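You operate a simulated robot arm through the tools that you are given. There is no shell and no other tool.

The job below is to be done with a simulated two-armed robot. You get a single attempt, and the scene is never put back.

JOB
Clamp the dusty yellow tomato in the slide gauge and brush it clean.
Fine: use the purple brush and put it back; open the teal slide only when it is clean and return the tomato to its cell in the tray at N23. Set down upright: brush.
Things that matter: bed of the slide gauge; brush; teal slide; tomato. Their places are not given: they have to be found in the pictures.

The check looks at the end state, three seconds after you hand in, the way a careful person would. Anything else that was tipped, shoved, dropped, spilled or broken makes it a failure.

ROBOT AND FRAMES
Two 7-joint arms with two-finger grippers on one trunk that stands fixed in place. Base frame: the origin is at the foot of the trunk, x ahead of it, y to its left, z up; the work surface is at about z = 740. Units: mm, rad, N and s.
The left shoulder is at [80, 174, 1076], the right one opposite. With the tool pointing down near the work surface each hand reaches from about 300 to 880 mm from the base axis, measured 20 degrees to its own side. Payload 2.94 kg a hand.
The tool frame of a hand sits at the grasp point between the pads (the TCP): z along the fingers, y along the line on which they close. The tips reach 30 mm beyond it. The gripper opens to 138 mm. The gripper's body begins 109 mm behind the TCP.
Orientation is told as [roll, pitch, yaw] about the base's x, y, z axes, in that order, counted from this pose: with the fingers straight down and closing along the base's y, the tool's x points along the base's -x, its y along +y and its z along -z.

CONTROLS
- The arms move only by the tool servo_tool. It takes "left_targets", "right_targets" or both (then of equal length, played together; a hand with none holds still); each is a list of rows, each an object of numbers (a shift or turn left out is 0, a gripper value left out holds the last): "tx", "ty", "tz": the shift along the base's x, y, z in units of 100 mm (1.0 is 100 mm); "ax", "ay", "az": the turn, a rotation vector about the base's x, y, z in units of 90 degrees (1.0 is 90 degrees). In form: [{"tx": .., "ty": .., "tz": .., "ax": .., "ay": .., "az": ..}, ...]. A call has 1 to 20 rows; each row is the pose to reach, as a shift and turn from the pose commanded when the call began. "left_claw" and "right_claw" are, for a hand that has rows, the closure in counts, from 0 (fully open) to 255 (shut), set as the call begins (left out, the last holds). A call with a number of a shift or a turn outside -1 to 1 is refused whole. Rows are played at 5 a second. More than 50 mm and 0.15 rad between two rows, or a gripper value outside its range, and nothing of the call is played. Where a pose cannot be reached the arm comes as near as it can. A force on the tool above 60 N (or 10 N above the force at the start of the call, whichever is more), or a blocked arm, ends the call early, and 0.2 s more pass. The fingers move at their own pace and stop on an object; they squeeze with about 38 N. The grip force told is the motor's: it shows also when the fingers shut on nothing. Time passes only in rows, and 0.2 s behind the last, so rows that repeat a pose let the fingers close. It gives the time, the measured TCP pose, the force on the tool (base axes), the opening and the grip force at its end, in the units of the frame above (readings bear some noise), with the torque about the TCP (base axes, N m) and any sound that the robot's microphone picked up.
- Cameras (640 x 400 px; columns grow to the right, rows downward): "scene" is now at [170.7, -42.6, 1556.7]; the picture's right is [-0.69, -0.72, -0.00], its down [-0.54, 0.52, -0.66] and it looks along [0.48, -0.46, -0.75] (base axes); focal length 374 px, centre (320, 200). "left" rides on the left gripper at [71, -19, -146] in its tool frame; the picture's right is [0.26, 0.96, 0.00], its down [-0.85, 0.23, -0.48] and it looks along [-0.46, 0.13, 0.88] (tool axes); focal length 280 px, centre (320, 200). "right" rides on the right gripper at [71, 19, -146] in its tool frame; the picture's right is [-0.26, 0.97, 0.00], its down [-0.85, -0.23, -0.48] and it looks along [-0.46, -0.12, 0.88] (tool axes); focal length 280 px, centre (320, 200).
- get_image(camera): a new picture of that camera. No time passes.
- raise_lower(by): slides the trunk up (or, below 0, down) by that many mm; the arms and the scene camera ride with it, the base frame stays. It gives what a move gives, with no picture.
- aim_head(pan, tilt): turns the head with the scene camera to pan (to the left, within 2.094 rad either way) and tilt (down, from -0.506 to 1.204), counted from straight ahead of the robot. It gives what a move gives.
- probe_pixels(camera, pixels): there is no depth. For up to 12 entries [column, row, z] of the newest picture of that camera ("zoom" is the newest enlarged one), the place [x, y] in the base frame at which the ray of that pixel passes the height z, good to about 3 mm, but the place of the scene camera against the robot may be out by one fixed shift of up to 18 mm in any direction. No time passes.
- close_up(camera, box): a new picture of the part [left, top, right, bottom] of that camera's present view, enlarged. No time passes.
- sign_off(): hands the job in; it is judged then, once.

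Unless the task says otherwise, let go and move clear before handing in.

The tools are called after "Emit:" by a JSON object that holds its "api" and its "payload". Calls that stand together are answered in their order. servo_tool: Moves the arms, as the interface text tells. Its arguments: {"type":"object","properties":{"left_targets":{"type":"array"},"left_claw":{"type":"number"},"right_targets":{"type":"array"},"right_claw":{"type":"number"}},"required":[]} The other tools are called the same way: raise_lower (by) slides the trunk up or down; aim_head (pan, tilt) turns the head that bears the scene camera; get_image (camera) takes a picture; probe_pixels (camera, pixels) gives the place at which the rays of pixels pass given heights; close_up (camera, box) takes an enlarged picture of a part of a camera's view; sign_off () hands the job in.

At the start:

```text
time: 0.0
left_tool_pos: [506.5, -67.9, 1059.8]
left_ee_rot: [0.0, -0.001, 0.001]
left_wrist_force: [-0.1, 0.2, 0.0]
left_moment: [0.01, -0.01, 0.0]
left_grip_width: 138.0
left_finger_force: 0.0
right_tool_pos: [440.4, -555.3, 1101.1]
right_ee_rot: [0.0, 0.001, 0.001]
right_wrist_force: [-1.1, 0.7, -0.4]
right_moment: [0.01, 0.0, 0.01]
right_grip_width: 137.9
right_finger_force: 0.1
trunk travel left (down, up): [-250.0, 484.0]
head pan, tilt: [-0.766, 0.843]
```

scene: 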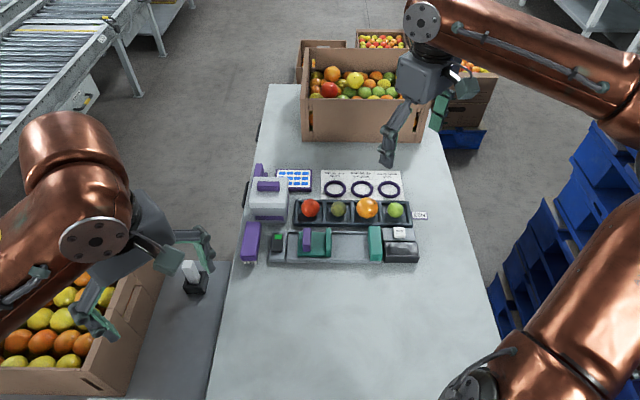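
right: 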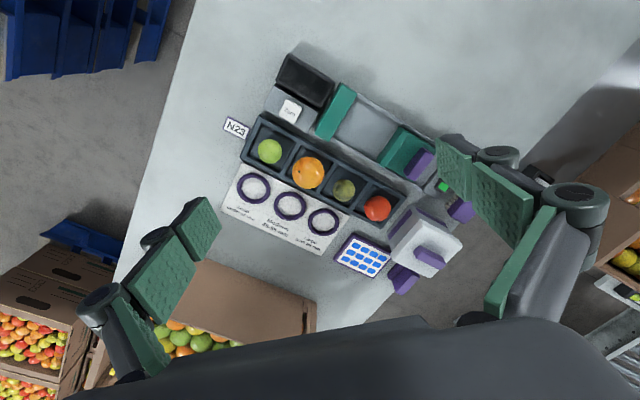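
left: 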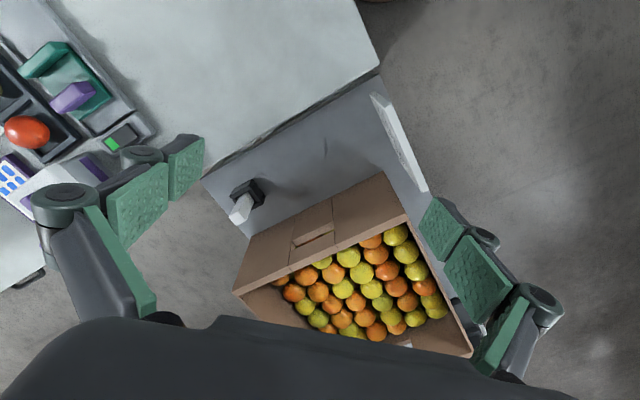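

The scene shows a tray with four fruits (about [310,208] to [396,210]) and a slide gauge below it (270-415, 230-262) with purple things on the left. I'll take enlargements to identify the items.

Emit:
{"api": "close_up", "payload": {"camera": "scene", "box": [230, 155, 440, 286]}}

Emit:
{"api": "close_up", "payload": {"camera": "right", "box": [210, 40, 490, 300]}}

Emit:
{"api": "close_up", "payload": {"camera": "left", "box": [0, 0, 210, 220]}}

```text
3.05 times, centred on (335, 220) of scene
```

zoom: 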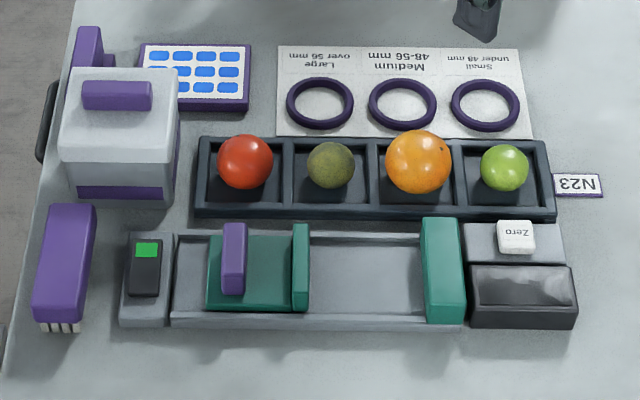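

```text
1.54 times, centred on (350, 170) of right
```

zoom: 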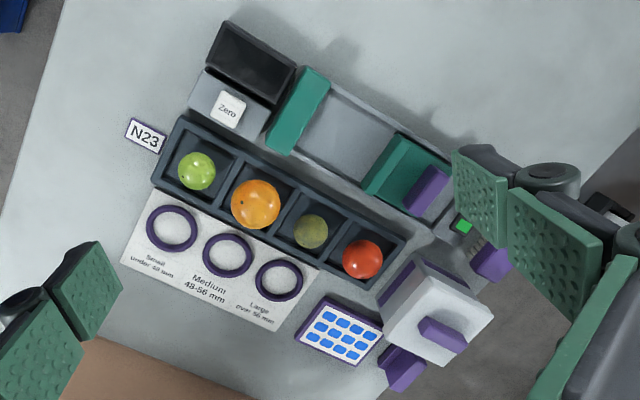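

```text
1.82 times, centred on (105, 110) of left
```

zoom: 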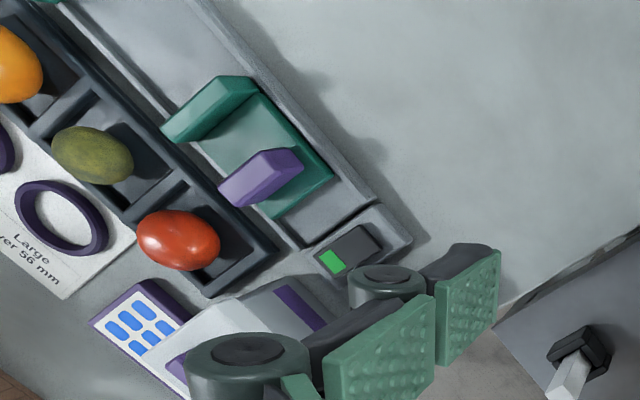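

The dusty yellow tomato looks like the olive one at scene [339,209]. The brush is the purple block with bristles at [250,243], and the slide with the purple handle is at [310,243]. Next I'll probe their positions with both cameras.

Emit:
{"api": "get_image", "payload": {"camera": "right"}}

Emit:
{"api": "probe_pixels", "payload": {"camera": "scene", "pixels": [[339, 209, 770], [310, 208, 770], [367, 208, 770], [396, 210, 770], [295, 224, 750], [412, 227, 750], [270, 262, 745], [306, 240, 790], [245, 242, 770], [375, 245, 780], [250, 263, 745], [419, 216, 745]]}}

Emit:
{"api": "probe_pixels", "payload": {"camera": "right", "pixels": [[344, 190, 770], [377, 208, 770], [309, 172, 770], [270, 151, 770], [235, 127, 745], [420, 163, 790], [460, 210, 770], [333, 112, 780], [400, 145, 780], [289, 110, 760], [443, 187, 760]]}}

```text
taken
```

right: 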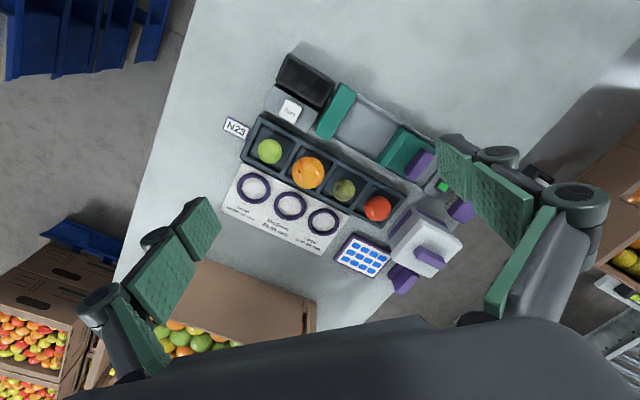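

```text
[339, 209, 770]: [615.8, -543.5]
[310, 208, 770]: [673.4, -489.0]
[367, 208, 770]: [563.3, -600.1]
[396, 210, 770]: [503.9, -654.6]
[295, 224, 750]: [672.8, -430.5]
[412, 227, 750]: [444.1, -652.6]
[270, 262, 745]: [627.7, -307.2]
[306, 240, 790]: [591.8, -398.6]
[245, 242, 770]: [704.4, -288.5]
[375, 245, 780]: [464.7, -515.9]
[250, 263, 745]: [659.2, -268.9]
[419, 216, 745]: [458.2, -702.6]
```

```text
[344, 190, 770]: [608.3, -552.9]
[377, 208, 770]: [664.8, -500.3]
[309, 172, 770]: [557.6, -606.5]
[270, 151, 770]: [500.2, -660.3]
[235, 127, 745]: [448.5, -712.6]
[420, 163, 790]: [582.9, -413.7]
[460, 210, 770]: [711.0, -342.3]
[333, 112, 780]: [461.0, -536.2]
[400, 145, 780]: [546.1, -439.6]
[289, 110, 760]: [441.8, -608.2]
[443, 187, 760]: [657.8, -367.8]
```

The cameras agree apart from a scene offset of about (-7,-10). The tray and gauge run at about 44° in the base frame. I'll bring the right hand in, turned 44°, for a closer look.

Emit:
{"api": "servo_tool", "payload": {"right_targets": [{"tx": 0.11, "ty": 0.1, "tz": -0.16, "az": 0.08}, {"tx": 0.22, "ty": 0.2, "tz": -0.33, "az": 0.16}, {"tx": 0.33, "ty": 0.3, "tz": -0.5, "az": 0.245}, {"tx": 0.44, "ty": 0.4, "tz": -0.66, "az": 0.33}, {"tx": 0.55, "ty": 0.5, "tz": -0.83, "az": 0.41}, {"tx": 0.64, "ty": 0.59, "tz": -1.0, "az": 0.489}, {"tx": 0.64, "ty": 0.59, "tz": -1.0, "az": 0.489}]}}

Emit:
{"api": "get_image", "payload": {"camera": "right"}}

Emit:
{"api": "get_image", "payload": {"camera": "scene"}}

```text
time: 1.6
left_tool_pos: [505.9, -66.9, 1060.5]
left_ee_rot: [0.0, 0.0, 0.001]
left_wrist_force: [0.6, 0.3, 1.0]
left_moment: [0.0, -0.03, -0.01]
left_grip_width: 138.1
left_finger_force: 0.1
right_tool_pos: [503.6, -496.3, 1001.3]
right_ee_rot: [0.0, 0.0, 0.772]
right_wrist_force: [0.6, 0.3, 0.5]
right_moment: [-0.01, 0.0, 0.06]
right_grip_width: 138.2
right_finger_force: 0.1
trunk travel left (down, up): [-250.0, 484.0]
head pan, tilt: [-0.766, 0.843]
```

```text
taken
```

right: 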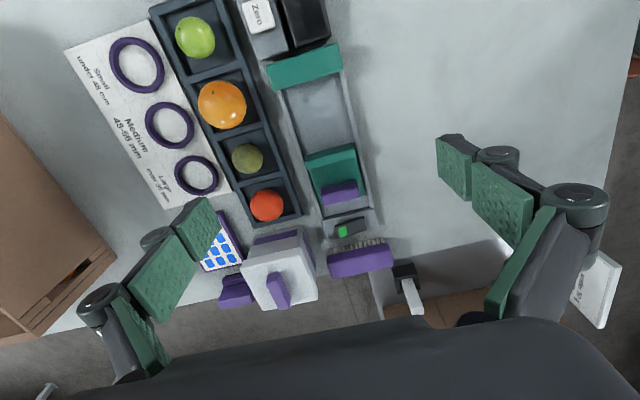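

```text
taken
```

scene: 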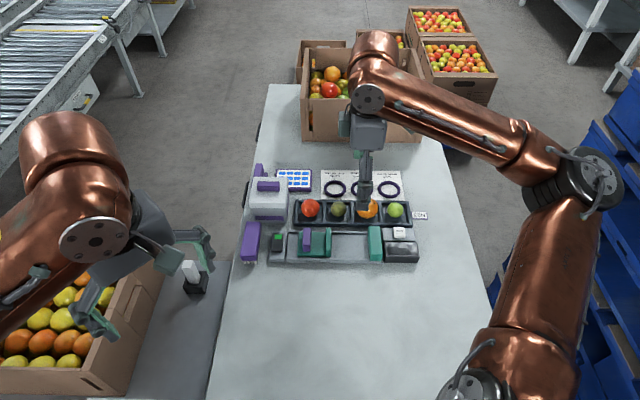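

The brush at right [360,260] stands on its bristles, long side across the gauge axis. I'll zoom in on the brush, the gauge and the tray.

Emit:
{"api": "close_up", "payload": {"camera": "right", "box": [200, 200, 440, 330]}}

Emit:
{"api": "close_up", "payload": {"camera": "right", "box": [160, 0, 420, 230]}}

Emit:
{"api": "close_up", "payload": {"camera": "scene", "box": [235, 205, 345, 275]}}

Emit:
{"api": "close_up", "payload": {"camera": "left", "box": [0, 0, 210, 220]}}

```text
2.67 times, centred on (320, 265) of right
```

zoom: 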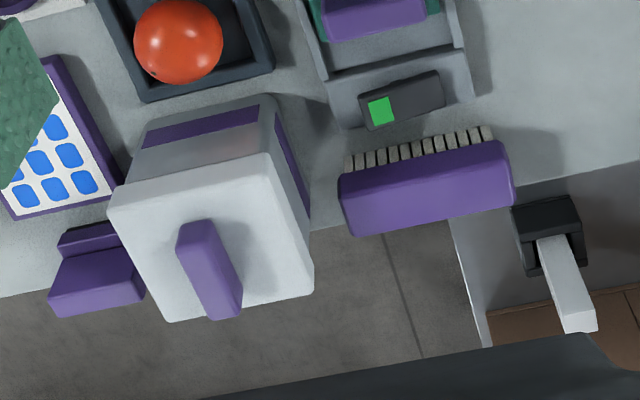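

```text
1.74 times, centred on (290, 115) of right
```

zoom: 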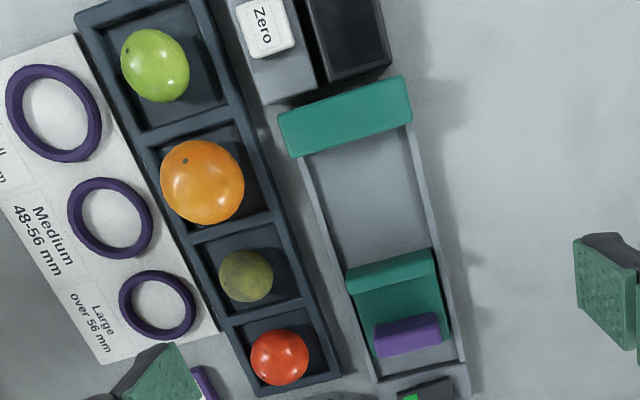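

```text
5.71 times, centred on (290, 240) of scene
```

zoom: 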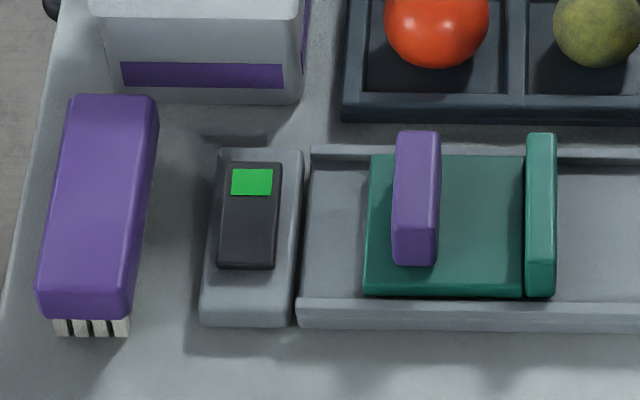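

```text
1.82 times, centred on (105, 110) of left
```

zoom: 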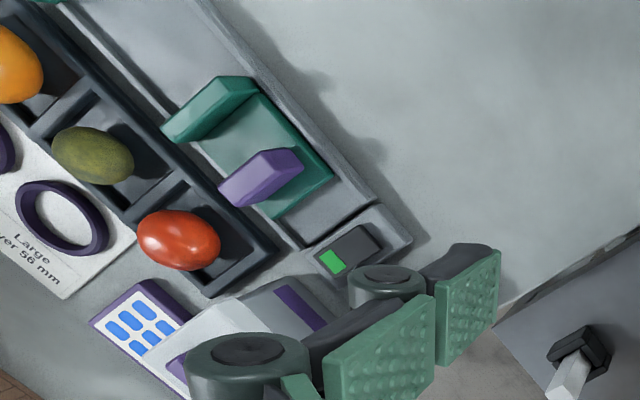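

Slide, handle and brush are now clear. I'll swing the right hand round to the other yaw, with the tool closing along the gauge axis, for a second, lower view. The left arm moves further away.

Emit:
{"api": "servo_tool", "payload": {"right_targets": [{"tx": 0.04, "ty": 0.1, "tz": -0.05, "az": -0.08}, {"tx": 0.08, "ty": 0.2, "tz": -0.1, "az": -0.16}, {"tx": 0.12, "ty": 0.3, "tz": -0.15, "az": -0.24}, {"tx": 0.16, "ty": 0.42, "tz": -0.2, "az": -0.32}, {"tx": 0.2, "ty": 0.54, "tz": -0.25, "az": -0.4}, {"tx": 0.24, "ty": 0.65, "tz": -0.3, "az": -0.48}, {"tx": 0.28, "ty": 0.76, "tz": -0.35, "az": -0.56}, {"tx": 0.32, "ty": 0.88, "tz": -0.4, "az": -0.64}, {"tx": 0.36, "ty": 0.94, "tz": -0.45, "az": -0.72}, {"tx": 0.4, "ty": 1.0, "tz": -0.5, "az": -0.8}, {"tx": 0.44, "ty": 1.0, "tz": -0.55, "az": -0.88}, {"tx": 0.48, "ty": 1.0, "tz": -0.6, "az": -0.95}, {"tx": 0.5, "ty": 1.0, "tz": -0.65, "az": -0.9889}, {"tx": 0.5, "ty": 1.0, "tz": -0.65, "az": -0.9889}], "left_targets": [{"ty": 0.1}, {"ty": 0.2}, {"ty": 0.3}, {"ty": 0.4}, {"ty": 0.5}, {"ty": 0.6}, {"ty": 0.7}, {"ty": 0.8}, {"ty": 0.9}, {"ty": 1.0}, {"ty": 1.0}, {"ty": 1.0}, {"ty": 1.0}, {"ty": 1.0}]}}

Emit:
{"api": "get_image", "payload": {"camera": "right"}}

Emit:
{"api": "get_image", "payload": {"camera": "scene"}}

```text
time: 4.6
left_tool_pos: [506.9, 32.4, 1059.0]
left_ee_rot: [0.001, 0.0, 0.0]
left_wrist_force: [-0.3, -0.2, 0.2]
left_moment: [0.04, 0.0, 0.01]
left_grip_width: 138.0
left_finger_force: 0.0
right_tool_pos: [553.0, -396.8, 936.6]
right_ee_rot: [0.001, -0.001, -0.785]
right_wrist_force: [0.2, 0.0, -0.4]
right_moment: [0.01, -0.01, 0.01]
right_grip_width: 137.9
right_finger_force: 0.1
trunk travel left (down, up): [-250.0, 484.0]
head pan, tilt: [-0.766, 0.843]
```

```text
taken
```

right: 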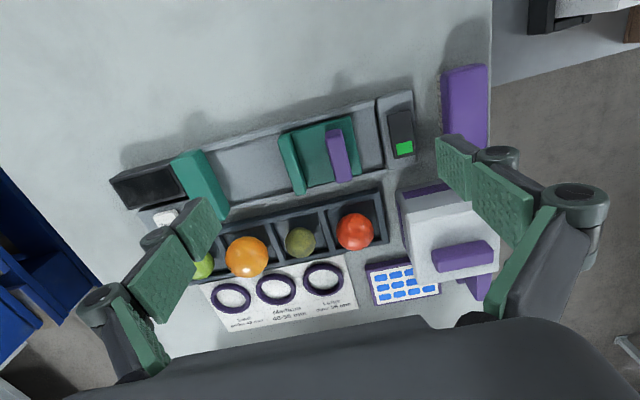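

```text
taken
```

scene: 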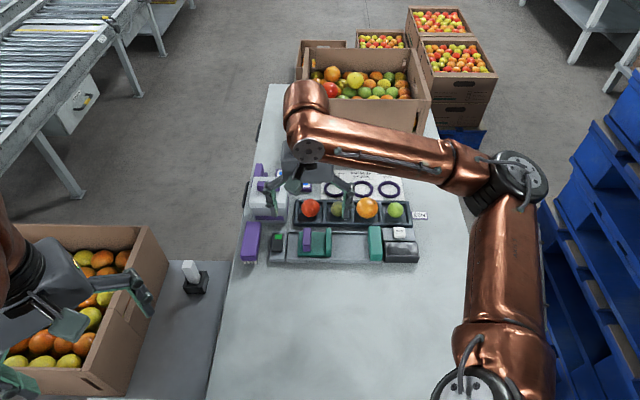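

Both yaws are reachable. Now I'll zoom in from this view so I can triangulate heights.

Emit:
{"api": "close_up", "payload": {"camera": "right", "box": [260, 50, 500, 200]}}

Emit:
{"api": "probe_pixels", "payload": {"camera": "zoom", "pixels": [[488, 47, 790], [607, 40, 790], [180, 265, 780], [208, 230, 790]]}}

Emit:
{"api": "close_up", "payload": {"camera": "right", "box": [100, 80, 340, 230]}}

Emit:
{"api": "close_up", "payload": {"camera": "right", "box": [200, 180, 400, 305]}}

```text
2.67 times, centred on (380, 125) of right
```

zoom: 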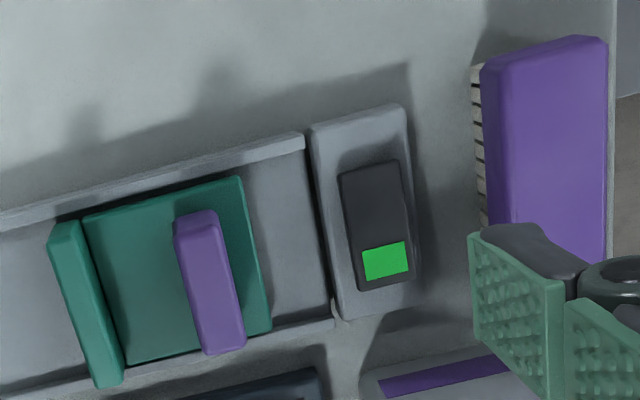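

```text
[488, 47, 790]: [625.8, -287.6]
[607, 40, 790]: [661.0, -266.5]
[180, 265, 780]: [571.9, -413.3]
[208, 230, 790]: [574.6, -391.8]
```

```text
2.67 times, centred on (220, 155) of right
```

zoom: 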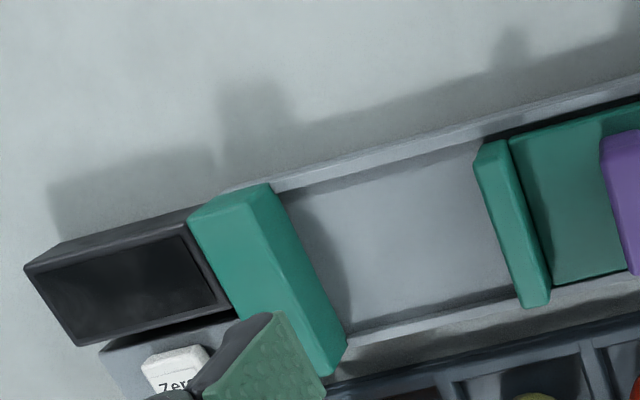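

```text
3.20 times, centred on (300, 242) of right
```

zoom: 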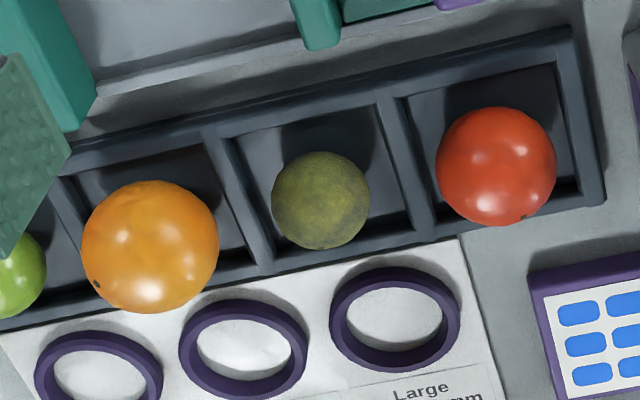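

The gauge layout is clear, but I need heights. I'll tilt the hand 40° and view from the open side (+v) at a low angle.

Emit:
{"api": "servo_tool", "payload": {"right_targets": [{"tx": -0.08, "ty": 0.13, "tz": 0.0, "ax": -0.045, "ay": -0.044}, {"tx": -0.16, "ty": 0.26, "tz": 0.0, "ax": -0.09, "ay": -0.088}, {"tx": -0.24, "ty": 0.39, "tz": 0.0, "ax": -0.135, "ay": -0.132}, {"tx": -0.32, "ty": 0.52, "tz": -0.1, "ax": -0.18, "ay": -0.176}, {"tx": -0.38, "ty": 0.62, "tz": -0.3, "ax": -0.225, "ay": -0.22}, {"tx": -0.41, "ty": 0.67, "tz": -0.5, "ax": -0.27, "ay": -0.264}, {"tx": -0.41, "ty": 0.67, "tz": -0.7, "ax": -0.319, "ay": -0.309}, {"tx": -0.41, "ty": 0.67, "tz": -0.87, "ax": -0.319, "ay": -0.309}, {"tx": -0.41, "ty": 0.67, "tz": -0.87, "ax": -0.319, "ay": -0.309}]}}

Emit:
{"api": "get_image", "payload": {"camera": "right"}}

```text
time: 6.6
left_tool_pos: [504.5, 33.6, 1060.3]
left_ee_rot: [-0.001, 0.001, -0.001]
left_wrist_force: [-0.3, 0.6, -0.1]
left_moment: [0.01, 0.01, -0.04]
left_grip_width: 138.0
left_finger_force: 0.0
right_tool_pos: [540.6, -330.6, 840.9]
right_ee_rot: [-0.014, -0.696, -0.781]
right_wrist_force: [0.7, -0.6, -0.4]
right_moment: [0.01, -0.02, 0.0]
right_grip_width: 137.8
right_finger_force: 0.0
right hand out of reach, approached as far as the arm can: row 5, 6, 7, 8, 9
trunk travel left (down, up): [-250.0, 484.0]
head pan, tilt: [-0.766, 0.843]
```

```text
taken
```

right: 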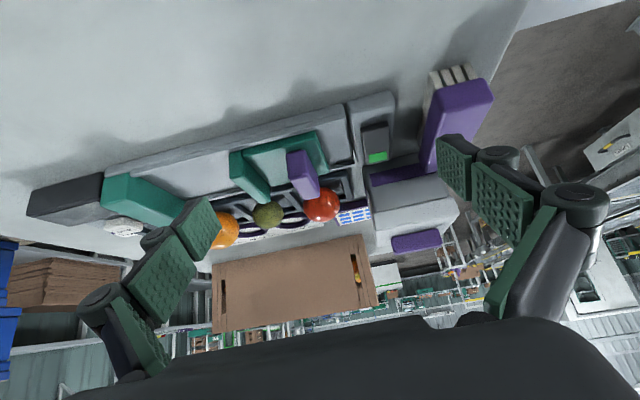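

This low view shows the brush standing on its bristles at [455,75] and the jaw and handle heights. The arm stopped a little short of the target, which is fine. Zooming in.

Emit:
{"api": "close_up", "payload": {"camera": "right", "box": [380, 50, 520, 180]}}

Emit:
{"api": "close_up", "payload": {"camera": "right", "box": [200, 90, 420, 260]}}

Emit:
{"api": "close_up", "payload": {"camera": "right", "box": [20, 120, 240, 260]}}

```text
3.08 times, centred on (450, 115) of right
```

zoom: 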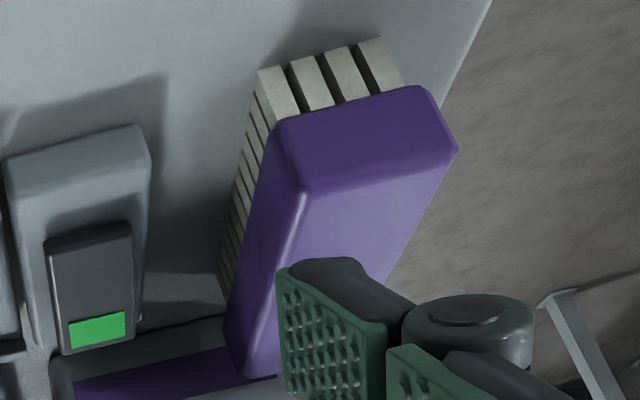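

```text
2.35 times, centred on (310, 175) of right
```

zoom: 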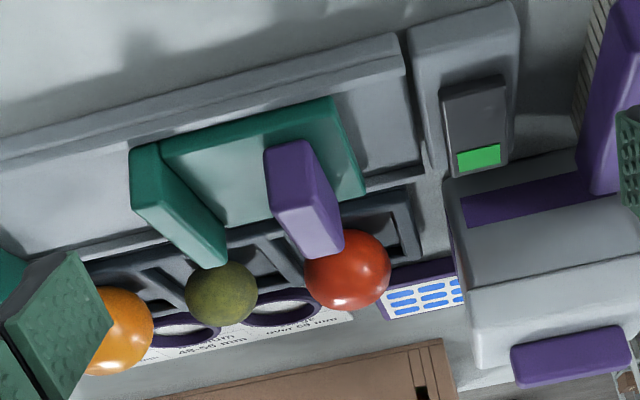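

```text
2.86 times, centred on (130, 190) of right
```

zoom: 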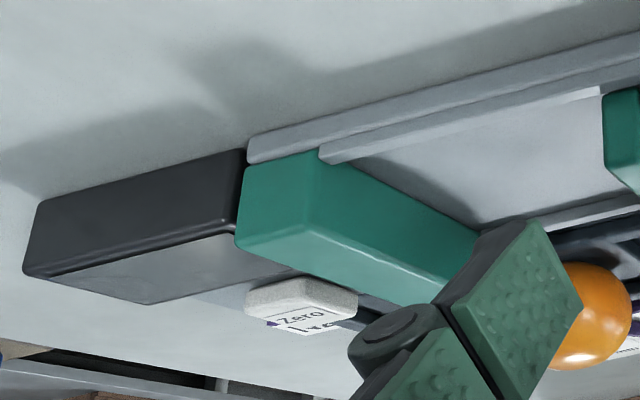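

The brush has bristles about 20 mm tall under a purple body. I'll probe its corners and the jaw and handle at two heights.

Emit:
{"api": "probe_pixels", "payload": {"camera": "right", "pixels": [[429.5, 73.4, 741], [470.5, 62.4, 741], [481.8, 77.6, 760], [481.8, 77.6, 770], [494.2, 98.7, 785], [494.2, 98.7, 795], [436.4, 90.6, 760], [436.4, 90.6, 770], [444.5, 111.8, 785], [444.5, 111.8, 795]]}}

Emit:
{"api": "probe_pixels", "payload": {"camera": "right", "pixels": [[233, 152, 780], [233, 152, 790], [262, 204, 780], [262, 204, 790], [288, 154, 780], [288, 154, 790], [305, 151, 780], [305, 151, 790], [311, 201, 780], [311, 201, 790], [325, 197, 780], [325, 197, 790]]}}

Emit:
{"api": "close_up", "payload": {"camera": "right", "box": [100, 80, 300, 205]}}

```text
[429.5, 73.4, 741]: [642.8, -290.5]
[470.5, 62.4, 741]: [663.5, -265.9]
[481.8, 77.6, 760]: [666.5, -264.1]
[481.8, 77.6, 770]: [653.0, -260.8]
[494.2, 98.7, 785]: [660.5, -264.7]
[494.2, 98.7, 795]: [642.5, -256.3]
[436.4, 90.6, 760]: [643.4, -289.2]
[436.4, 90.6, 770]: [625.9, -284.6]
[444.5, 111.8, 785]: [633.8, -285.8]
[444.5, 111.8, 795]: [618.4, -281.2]
```

```text
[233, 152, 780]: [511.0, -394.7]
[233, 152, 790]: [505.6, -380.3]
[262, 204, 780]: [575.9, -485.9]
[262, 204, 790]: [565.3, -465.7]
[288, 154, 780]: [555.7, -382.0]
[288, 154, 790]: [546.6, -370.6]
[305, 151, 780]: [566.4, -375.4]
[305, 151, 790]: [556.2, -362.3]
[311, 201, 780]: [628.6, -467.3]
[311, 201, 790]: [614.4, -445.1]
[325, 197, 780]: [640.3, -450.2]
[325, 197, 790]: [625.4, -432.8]
```

```text
3.20 times, centred on (200, 142) of right
```

zoom: 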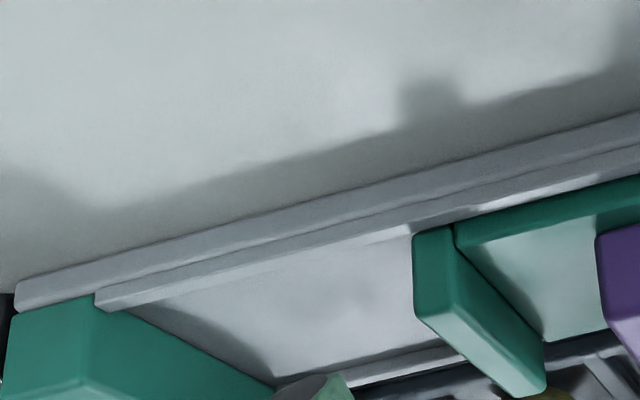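

I had the lower corners of the jaw and handle, because image-down is up in this view. I'll re-probe their top corners.

Emit:
{"api": "probe_pixels", "payload": {"camera": "right", "pixels": [[230.5, 177, 790], [230.5, 177, 800], [254, 202, 790], [254, 202, 800], [271, 202, 790], [271, 202, 800], [292.5, 177.5, 790], [292.5, 177.5, 800], [304.5, 199, 790], [304.5, 199, 800], [319, 195, 790], [319, 195, 800]]}}

Emit:
{"api": "probe_pixels", "payload": {"camera": "right", "pixels": [[100, 195, 780], [107, 173, 745], [135, 204, 790], [154, 172, 790], [267, 214, 765], [267, 214, 770], [321, 205, 770]]}}

```text
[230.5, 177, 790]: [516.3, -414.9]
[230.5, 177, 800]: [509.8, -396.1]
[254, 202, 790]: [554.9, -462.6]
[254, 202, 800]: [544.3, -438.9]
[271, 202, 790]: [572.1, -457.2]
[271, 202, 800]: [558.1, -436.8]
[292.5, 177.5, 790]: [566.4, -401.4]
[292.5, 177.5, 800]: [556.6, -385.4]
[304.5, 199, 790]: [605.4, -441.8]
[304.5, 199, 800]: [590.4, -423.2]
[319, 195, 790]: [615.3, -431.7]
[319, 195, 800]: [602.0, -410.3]
```

```text
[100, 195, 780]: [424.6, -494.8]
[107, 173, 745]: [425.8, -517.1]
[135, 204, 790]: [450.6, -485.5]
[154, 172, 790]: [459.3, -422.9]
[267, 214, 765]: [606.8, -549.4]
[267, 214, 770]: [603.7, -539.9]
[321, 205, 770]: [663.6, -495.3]
```

Triangulation gives these estimates:
- Slide jaw top: z ≈ 784
- Handle: about 54×16 mm, top ≈ 792, centre ≈ (588,-413)
- Tomato: about 40 mm across at ≈ (610,-553)
- Brush top: z ≈ 790

I'll raise the hand and bring it upright again.

Emit:
{"api": "servo_tool", "payload": {"right_targets": [{"tz": 0.2}, {"tz": 0.4}, {"tx": 0.05, "ty": -0.07, "tz": 0.6, "ax": 0.049, "ay": 0.047}, {"tx": 0.1, "ty": -0.14, "tz": 0.8, "ax": 0.098, "ay": 0.094}, {"tx": 0.15, "ty": -0.21, "tz": 1.0, "ax": 0.147, "ay": 0.141}, {"tx": 0.2, "ty": -0.28, "tz": 1.0, "ax": 0.196, "ay": 0.188}, {"tx": 0.25, "ty": -0.35, "tz": 1.0, "ax": 0.245, "ay": 0.235}, {"tx": 0.3, "ty": -0.42, "tz": 1.0, "ax": 0.29, "ay": 0.28}, {"tx": 0.35, "ty": -0.5, "tz": 1.0, "ax": 0.319, "ay": 0.309}, {"tx": 0.4, "ty": -0.6, "tz": 1.0, "ax": 0.319, "ay": 0.309}]}}

```text
time: 8.8
left_tool_pos: [506.1, 32.5, 1059.7]
left_ee_rot: [-0.001, 0.001, 0.0]
left_wrist_force: [-0.6, 0.4, -0.4]
left_moment: [-0.01, 0.01, 0.01]
left_grip_width: 138.1
left_finger_force: 0.1
right_tool_pos: [580.7, -390.2, 941.8]
right_ee_rot: [-0.002, 0.002, -0.783]
right_wrist_force: [0.1, -0.7, 0.9]
right_moment: [0.02, 0.05, -0.02]
right_grip_width: 138.1
right_finger_force: 0.1
right hand out of reach, approached as far as the arm can: row 1, 2
trunk travel left (down, up): [-250.0, 484.0]
head pan, tilt: [-0.766, 0.843]
```

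The hand is upright at (581,-390,942). Next I'll rotate to yaw +45° (closing across the tray) and move toward the tomato.

Emit:
{"api": "servo_tool", "payload": {"right_targets": [{"tx": 0.02, "ty": -0.08, "az": 0.085}, {"tx": 0.04, "ty": -0.16, "az": 0.17}, {"tx": 0.06, "ty": -0.24, "az": 0.255}, {"tx": 0.08, "ty": -0.32, "az": 0.34}, {"tx": 0.1, "ty": -0.4, "az": 0.425}, {"tx": 0.1, "ty": -0.48, "az": 0.51}, {"tx": 0.1, "ty": -0.56, "az": 0.595}, {"tx": 0.1, "ty": -0.64, "az": 0.68}, {"tx": 0.1, "ty": -0.72, "az": 0.765}, {"tx": 0.1, "ty": -0.8, "az": 0.85}, {"tx": 0.1, "ty": -0.9, "az": 0.935}, {"tx": 0.1, "ty": -1.0, "az": 0.998}, {"tx": 0.1, "ty": -1.0, "az": 0.998}]}}

Emit:
{"api": "get_image", "payload": {"camera": "right"}}

```text
time: 11.6
left_tool_pos: [506.4, 33.0, 1060.7]
left_ee_rot: [0.0, 0.001, 0.001]
left_wrist_force: [0.8, -0.4, 0.3]
left_moment: [-0.03, 0.01, 0.01]
left_grip_width: 137.9
left_finger_force: 0.1
right_tool_pos: [590.1, -490.7, 942.0]
right_ee_rot: [-0.001, -0.001, 0.782]
right_wrist_force: [-0.5, 0.7, 0.3]
right_moment: [-0.01, 0.0, -0.02]
right_grip_width: 137.9
right_finger_force: 0.1
trunk travel left (down, up): [-250.0, 484.0]
head pan, tilt: [-0.766, 0.843]
```

```text
taken
```

right: 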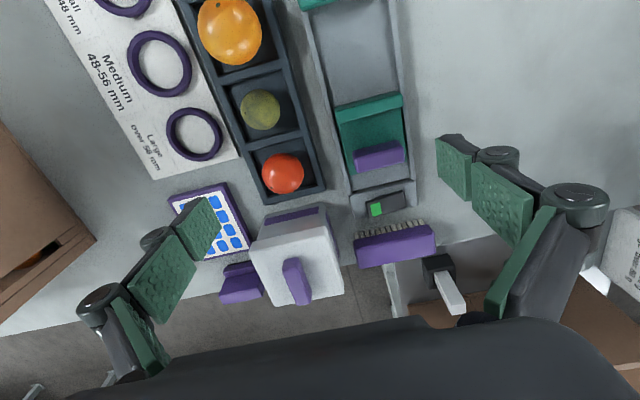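

Good overhead view. I'll zoom on the tray and brush, and probe the tomato, the brush top corners and the rail edges.

Emit:
{"api": "close_up", "payload": {"camera": "right", "box": [330, 120, 470, 280]}}

Emit:
{"api": "close_up", "payload": {"camera": "right", "box": [190, 50, 350, 210]}}

Emit:
{"api": "probe_pixels", "payload": {"camera": "right", "pixels": [[260.5, 110, 765], [283, 173.5, 768], [229, 31, 770]]}}

```text
2.50 times, centred on (400, 200) of right
```

zoom: 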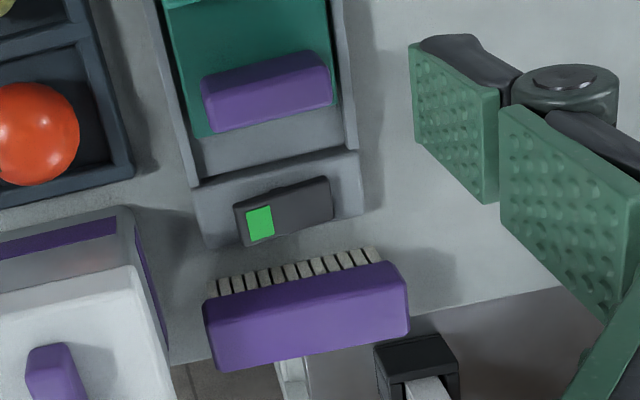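

```text
2.50 times, centred on (270, 130) of right
```

zoom: 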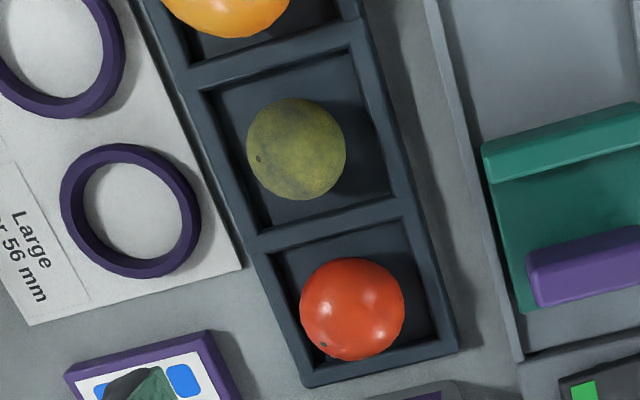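

```text
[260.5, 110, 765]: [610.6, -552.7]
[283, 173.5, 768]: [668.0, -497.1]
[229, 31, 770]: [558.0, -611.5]
```

The tomato is at (610.6,-552.7), about 41 mm across, in a cell of about 65 mm. I'll probe the gauge rail line, tray edge line and brush and handle corners to get the exact angle.

Emit:
{"api": "probe_pixels", "payload": {"camera": "right", "pixels": [[313.2, 50, 757], [350.8, 192, 757], [400, 60, 757], [413.5, 178, 757], [353.6, 146, 784], [403, 93, 784]]}}

Emit:
{"api": "probe_pixels", "payload": {"camera": "right", "pixels": [[355.5, 250, 790], [432, 232, 790], [435, 252, 790], [361, 267, 790], [354, 158.5, 792], [401, 143, 792], [404.5, 157, 792], [357, 171, 792]]}}

```text
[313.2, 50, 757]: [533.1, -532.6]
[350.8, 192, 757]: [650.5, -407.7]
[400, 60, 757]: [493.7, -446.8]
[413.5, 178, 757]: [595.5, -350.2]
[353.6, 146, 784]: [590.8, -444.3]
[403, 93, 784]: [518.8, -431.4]
```

```text
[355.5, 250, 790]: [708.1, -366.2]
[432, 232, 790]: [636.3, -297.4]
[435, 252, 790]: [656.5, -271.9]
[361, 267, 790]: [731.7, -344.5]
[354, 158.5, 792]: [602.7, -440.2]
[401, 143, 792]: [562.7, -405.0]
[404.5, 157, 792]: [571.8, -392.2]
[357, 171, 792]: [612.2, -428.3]
```

The gauge, tray and brush axes are at 45° within noise. The brush top is about 100×33 mm, centred near (684,-318). I'll hover over the tomato with a pre-shaped opening and check alignment.

Emit:
{"api": "servo_tool", "payload": {"right_targets": [{"tx": 0.07, "ty": -0.2}, {"tx": 0.14, "ty": -0.42}, {"tx": 0.205, "ty": -0.623}, {"tx": 0.205, "ty": -0.623, "tz": -0.35}, {"tx": 0.205, "ty": -0.623, "tz": -0.7}, {"tx": 0.205, "ty": -0.623, "tz": -1.0}, {"tx": 0.205, "ty": -0.623, "tz": -1.0}], "right_claw": 140}}

Emit:
{"api": "get_image", "payload": {"camera": "right"}}

Emit:
{"api": "close_up", "payload": {"camera": "scene", "box": [230, 155, 440, 286]}}

```text
time: 13.2
left_tool_pos: [505.1, 32.6, 1061.1]
left_ee_rot: [-0.001, 0.0, 0.001]
left_wrist_force: [-0.1, 0.5, 0.0]
left_moment: [0.01, 0.01, 0.0]
left_grip_width: 138.1
left_finger_force: 0.1
right_tool_pos: [611.5, -551.2, 841.8]
right_ee_rot: [-0.001, 0.0, 0.783]
right_wrist_force: [0.5, -0.1, 0.1]
right_moment: [-0.02, -0.02, 0.0]
right_grip_width: 62.0
right_finger_force: 0.0
trunk travel left (down, up): [-250.0, 484.0]
head pan, tilt: [-0.766, 0.843]
```

```text
taken
```

right: 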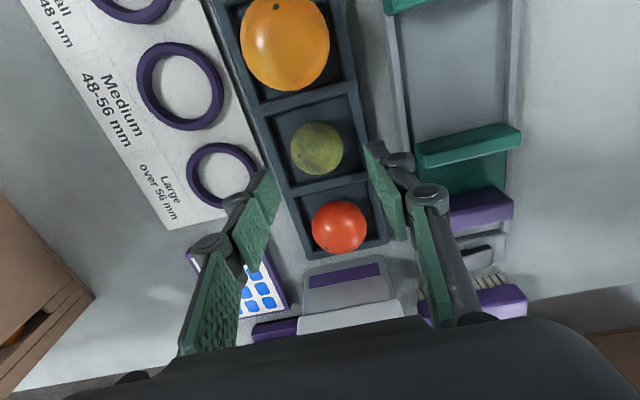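

```text
3.05 times, centred on (335, 220) of scene
```

zoom: 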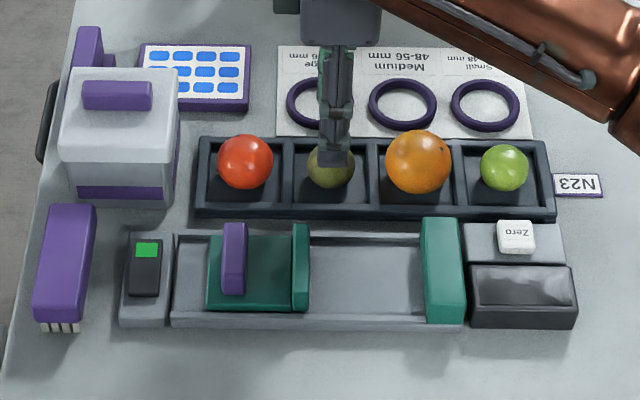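

The fingers straddle the tomato at [317,148]. I'll probe its centre and the cell walls from this closer view.

Emit:
{"api": "probe_pixels", "payload": {"camera": "right", "pixels": [[317, 148, 765], [317, 148, 770], [277, 117, 759], [355, 96, 759], [297, 182, 759], [368, 166, 759], [388, 235, 741], [382, 222, 759]]}}

Emit:
{"api": "close_up", "payload": {"camera": "right", "box": [220, 80, 420, 260]}}

```text
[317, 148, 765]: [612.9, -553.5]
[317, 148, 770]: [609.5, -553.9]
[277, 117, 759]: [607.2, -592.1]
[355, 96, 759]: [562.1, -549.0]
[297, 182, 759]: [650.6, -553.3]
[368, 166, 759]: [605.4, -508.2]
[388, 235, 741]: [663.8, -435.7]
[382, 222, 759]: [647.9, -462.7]
```

```text
2.22 times, centred on (320, 170) of right
```

zoom: 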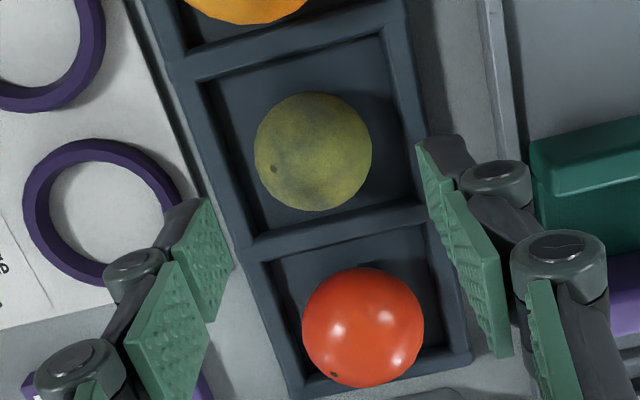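

The tomato sits centred in the cell at about (611,-553). The cell is too narrow for the fingers below the walls, so I'll grip with the tips just above the wall tops (tips ≈ z 762). Descending slowly without closing.

Emit:
{"api": "servo_tool", "payload": {"right_targets": [{"tz": -0.15}, {"tz": -0.3}, {"tz": -0.4}, {"tz": -0.46}, {"tz": -0.5}, {"tz": -0.5}]}}

Emit:
{"api": "close_up", "payload": {"camera": "right", "box": [220, 80, 420, 260]}}

Emit:
{"api": "close_up", "payload": {"camera": "scene", "box": [290, 180, 390, 245]}}

```text
time: 14.6
left_tool_pos: [505.8, 32.7, 1059.7]
left_ee_rot: [0.001, -0.001, 0.0]
left_wrist_force: [-0.1, -0.4, 0.0]
left_moment: [-0.02, -0.02, 0.02]
left_grip_width: 137.9
left_finger_force: 0.0
right_tool_pos: [610.8, -552.7, 791.8]
right_ee_rot: [0.0, 0.001, 0.783]
right_wrist_force: [0.3, 0.3, -0.1]
right_moment: [-0.01, 0.02, -0.01]
right_grip_width: 62.4
right_finger_force: 0.1
trunk travel left (down, up): [-250.0, 484.0]
head pan, tilt: [-0.766, 0.843]
```

```text
2.22 times, centred on (320, 170) of right
```

zoom: 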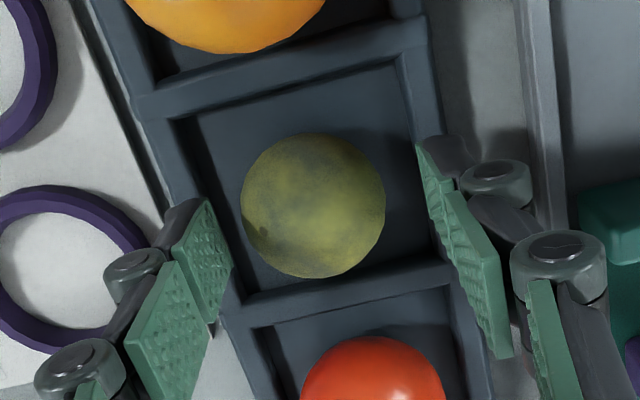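

```text
6.15 times, centred on (340, 212) of scene
```

zoom: 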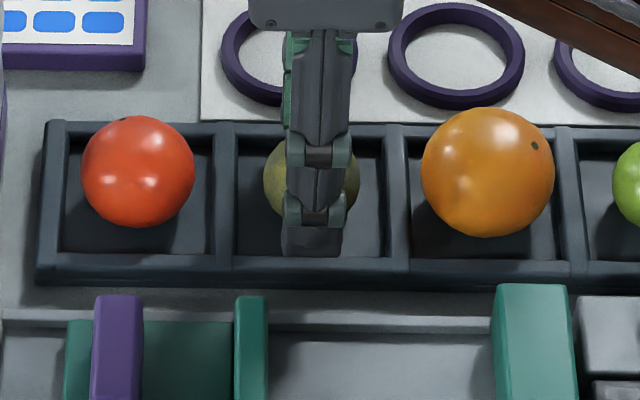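

The tips are above the wall tops and centred on the tomato, with no contact force. I'll close gently, targeting about 38 mm.

Emit:
{"api": "servo_tool", "payload": {"right_targets": [{"tz": 0.0}, {"tz": 0.0}, {"tz": 0.0}, {"tz": 0.0}], "right_claw": 185}}

Emit:
{"api": "close_up", "payload": {"camera": "right", "box": [220, 80, 420, 260]}}

```text
time: 15.6
left_tool_pos: [505.8, 33.4, 1061.4]
left_ee_rot: [-0.001, 0.002, 0.0]
left_wrist_force: [0.2, 1.1, -0.2]
left_moment: [0.0, 0.01, -0.01]
left_grip_width: 138.0
left_finger_force: 0.1
right_tool_pos: [612.7, -553.1, 792.5]
right_ee_rot: [0.0, -0.001, 0.784]
right_wrist_force: [0.3, -0.5, 0.0]
right_moment: [-0.01, 0.01, 0.0]
right_grip_width: 42.1
right_finger_force: 16.4
trunk travel left (down, up): [-250.0, 484.0]
head pan, tilt: [-0.766, 0.843]
```

```text
2.22 times, centred on (320, 170) of right
```

zoom: 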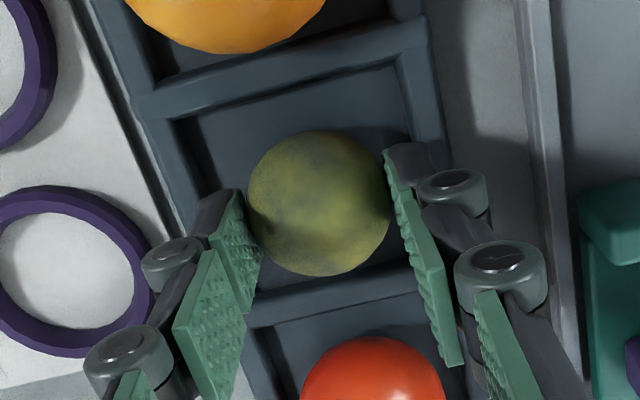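

It gripped at 42.1 mm with a modest 16 N. Now a straight, slow lift.

Emit:
{"api": "servo_tool", "payload": {"right_targets": [{"tz": 0.03}, {"tz": 0.08}, {"tz": 0.16}, {"tz": 0.28}, {"tz": 0.4}, {"tz": 0.55}, {"tz": 0.55}]}}

Emit:
{"api": "get_image", "payload": {"camera": "right"}}

Emit:
{"api": "close_up", "payload": {"camera": "scene", "box": [290, 160, 410, 250]}}

```text
time: 17.2
left_tool_pos: [506.6, 32.8, 1059.8]
left_ee_rot: [0.0, -0.001, 0.0]
left_wrist_force: [-0.2, 0.1, -0.4]
left_moment: [0.02, 0.01, -0.01]
left_grip_width: 138.2
left_finger_force: 0.1
right_tool_pos: [612.3, -552.2, 845.7]
right_ee_rot: [0.0, 0.0, 0.782]
right_wrist_force: [0.8, -0.5, 0.0]
right_moment: [0.02, -0.04, 0.0]
right_grip_width: 42.4
right_finger_force: 15.9
trunk travel left (down, up): [-250.0, 484.0]
head pan, tilt: [-0.766, 0.843]
```

```text
taken
```

right: 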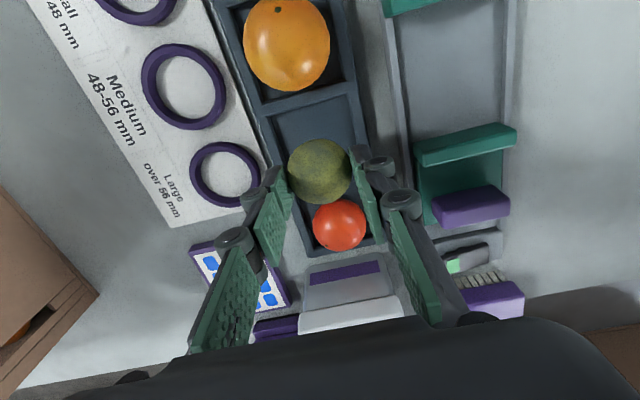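

```text
4.44 times, centred on (350, 205) of scene
```

zoom: 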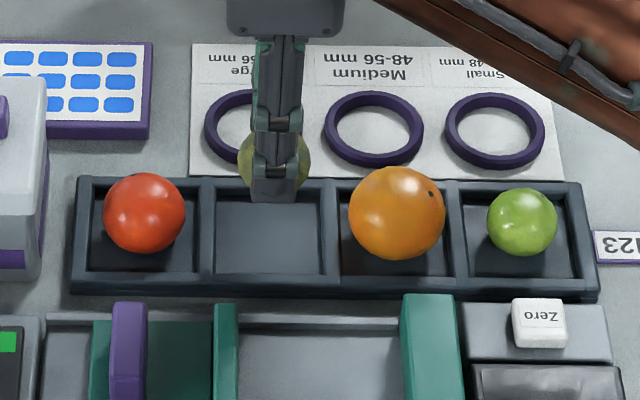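

The tomato is lifted and the neighbours are undisturbed. I'll raise a bit more and move over the gauge bed, near the fixed anvil, to refine the placement.

Emit:
{"api": "servo_tool", "payload": {"right_targets": [{"tz": 0.2}, {"tz": 0.4}, {"tx": -0.2, "ty": 0.1, "tz": 0.45}, {"tx": -0.45, "ty": 0.22, "tz": 0.45}, {"tx": -0.7, "ty": 0.35, "tz": 0.45}, {"tx": -0.9, "ty": 0.45, "tz": 0.45}, {"tx": -1.0, "ty": 0.54, "tz": 0.45}, {"tx": -1.0, "ty": 0.54, "tz": 0.45}]}}

Emit:
{"api": "get_image", "payload": {"camera": "right"}}

Emit:
{"api": "close_up", "payload": {"camera": "scene", "box": [290, 160, 430, 280]}}

```text
time: 19.0
left_tool_pos: [506.4, 32.7, 1060.5]
left_ee_rot: [-0.001, 0.001, -0.001]
left_wrist_force: [-0.4, -0.8, -0.1]
left_moment: [-0.02, 0.01, -0.02]
left_grip_width: 138.0
left_finger_force: 0.1
right_tool_pos: [511.3, -498.7, 891.1]
right_ee_rot: [0.0, 0.001, 0.783]
right_wrist_force: [0.8, 0.0, -0.3]
right_moment: [0.0, -0.01, 0.01]
right_grip_width: 42.2
right_finger_force: 16.2
trunk travel left (down, up): [-250.0, 484.0]
head pan, tilt: [-0.766, 0.843]
```

```text
taken
```

right: 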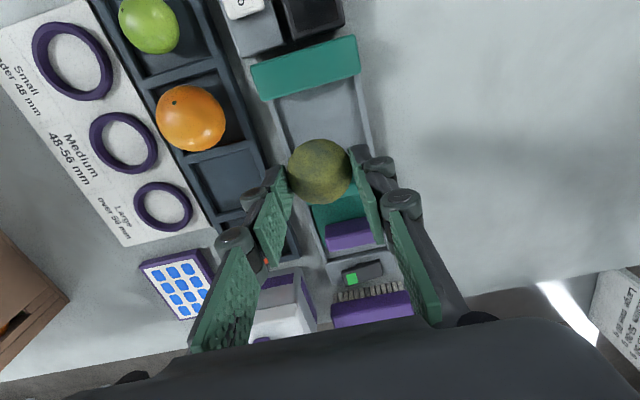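

```text
3.33 times, centred on (360, 220) of scene
```

zoom: 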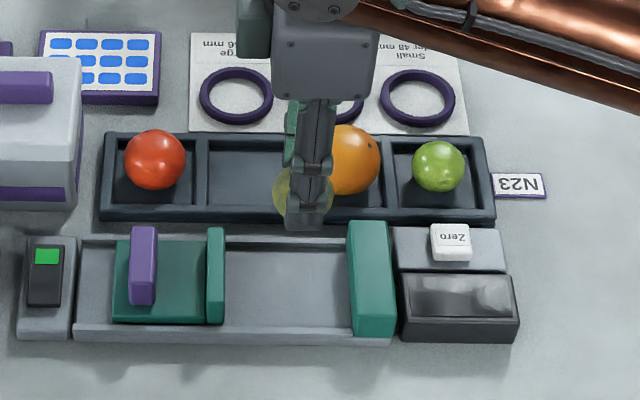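

I can see the anvil at [305,68] and the bed below. I'll zoom and probe the anvil face and bed edges.

Emit:
{"api": "close_up", "payload": {"camera": "right", "box": [220, 10, 400, 170]}}

Emit:
{"api": "probe_pixels", "payload": {"camera": "zoom", "pixels": [[116, 228, 784], [374, 160, 784], [116, 228, 795], [374, 160, 795], [150, 250, 750], [360, 170, 750]]}}

```text
2.50 times, centred on (310, 90) of right
```

zoom: 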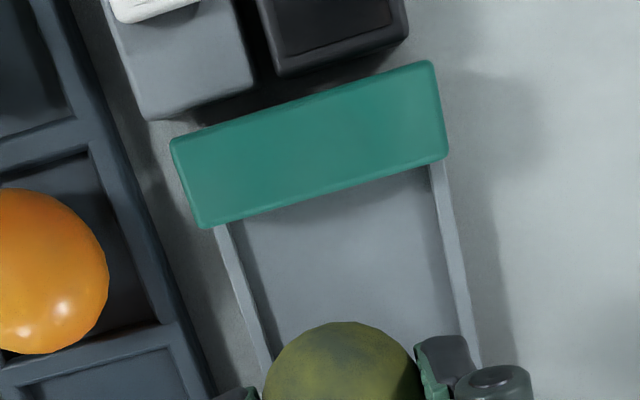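

```text
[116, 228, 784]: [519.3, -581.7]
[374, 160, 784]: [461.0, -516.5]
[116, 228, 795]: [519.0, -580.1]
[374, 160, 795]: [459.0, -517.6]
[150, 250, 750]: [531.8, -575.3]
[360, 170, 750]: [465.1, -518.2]
```

Now I'll probe the anvil's actual +u top edge (zoom [205,228]–[446,158]) and the rails' inner edges.

Emit:
{"api": "probe_pixels", "payload": {"camera": "zoom", "pixels": [[208, 228, 784], [445, 158, 784], [208, 228, 795], [445, 158, 795], [172, 140, 790], [432, 62, 790], [228, 225, 755], [275, 370, 755], [428, 168, 755], [470, 340, 755], [445, 165, 755], [212, 232, 755]]}}

```text
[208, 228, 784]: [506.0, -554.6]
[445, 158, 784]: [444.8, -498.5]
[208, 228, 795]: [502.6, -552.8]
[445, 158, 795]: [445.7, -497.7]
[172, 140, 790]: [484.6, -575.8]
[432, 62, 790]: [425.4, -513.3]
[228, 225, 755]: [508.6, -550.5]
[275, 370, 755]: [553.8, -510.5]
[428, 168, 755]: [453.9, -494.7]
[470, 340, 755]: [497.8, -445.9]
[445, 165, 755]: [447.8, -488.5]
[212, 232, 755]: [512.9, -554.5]
```

The anvil face is at u≈-36 and the slide face at about +65, so the gap is about 100 mm, with the bed centreline at v≈-709. I'll place the tomato near the anvil, moving to (495,-508) and descending partway.

Emit:
{"api": "servo_tool", "payload": {"right_targets": [{"tx": -0.08, "ty": -0.04}, {"tx": -0.156, "ty": -0.087}, {"tx": -0.156, "ty": -0.087, "tz": -0.25}, {"tx": -0.156, "ty": -0.087, "tz": -0.5}, {"tx": -0.156, "ty": -0.087, "tz": -0.7}, {"tx": -0.156, "ty": -0.087, "tz": -0.8}, {"tx": -0.156, "ty": -0.087, "tz": -0.8}]}}

Emit:
{"api": "get_image", "payload": {"camera": "right"}}

Emit:
{"api": "close_up", "payload": {"camera": "scene", "box": [300, 190, 420, 270]}}

```text
time: 20.6
left_tool_pos: [506.8, 32.2, 1061.0]
left_ee_rot: [0.001, -0.002, 0.002]
left_wrist_force: [0.8, 0.4, 0.2]
left_moment: [-0.02, 0.01, 0.0]
left_grip_width: 137.9
left_finger_force: 0.1
right_tool_pos: [494.8, -507.4, 811.9]
right_ee_rot: [0.0, 0.001, 0.784]
right_wrist_force: [0.0, 0.0, 0.6]
right_moment: [0.0, -0.02, 0.03]
right_grip_width: 42.4
right_finger_force: 15.9
trunk travel left (down, up): [-250.0, 484.0]
head pan, tilt: [-0.766, 0.843]
```

```text
taken
```

right: 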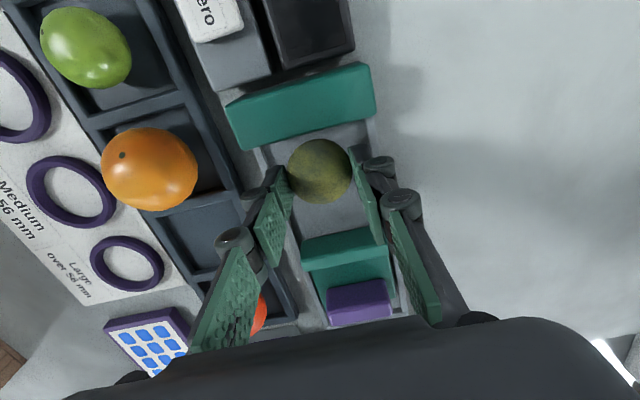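

```text
5.00 times, centred on (360, 230) of scene
```

zoom: 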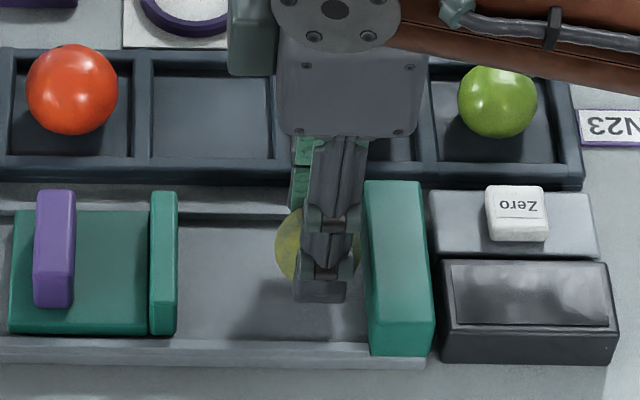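

The tomato hangs about 5 mm clear of the anvil. I'll lower it in small steps and watch the vertical force.

Emit:
{"api": "servo_tool", "payload": {"right_targets": [{"tz": -0.05}, {"tz": -0.1}, {"tz": -0.12}, {"tz": -0.12}]}}

Emit:
{"api": "close_up", "payload": {"camera": "scene", "box": [300, 190, 420, 270]}}

```text
time: 21.6
left_tool_pos: [506.6, 33.0, 1059.4]
left_ee_rot: [0.0, -0.002, -0.001]
left_wrist_force: [0.3, 0.1, -0.9]
left_moment: [0.01, 0.0, 0.0]
left_grip_width: 137.6
left_finger_force: 0.1
right_tool_pos: [495.2, -506.4, 800.4]
right_ee_rot: [0.0, 0.0, 0.782]
right_wrist_force: [-0.5, 0.1, -1.4]
right_moment: [0.01, -0.02, 0.02]
right_grip_width: 42.1
right_finger_force: 15.7
trunk travel left (down, up): [-250.0, 484.0]
head pan, tilt: [-0.766, 0.843]
```

```text
5.00 times, centred on (360, 230) of scene
```

zoom: 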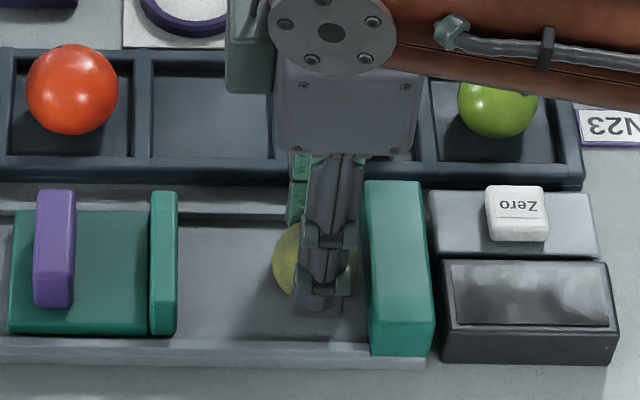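

Emit:
{"api": "servo_tool", "payload": {"right_targets": [{"tz": -0.02}, {"tz": -0.04}, {"tz": -0.04}]}}

```text
time: 22.4
left_tool_pos: [506.1, 33.0, 1061.1]
left_ee_rot: [-0.001, -0.001, 0.0]
left_wrist_force: [0.4, 0.2, 0.4]
left_moment: [0.02, 0.02, 0.0]
left_grip_width: 138.1
left_finger_force: 0.1
right_tool_pos: [495.0, -506.5, 798.0]
right_ee_rot: [-0.003, 0.0, 0.783]
right_wrist_force: [-1.5, 0.5, 11.7]
right_moment: [0.0, 0.06, -0.02]
right_grip_width: 42.2
right_finger_force: 16.3
trunk travel left (down, up): [-250.0, 484.0]
head pan, tilt: [-0.766, 0.843]
```

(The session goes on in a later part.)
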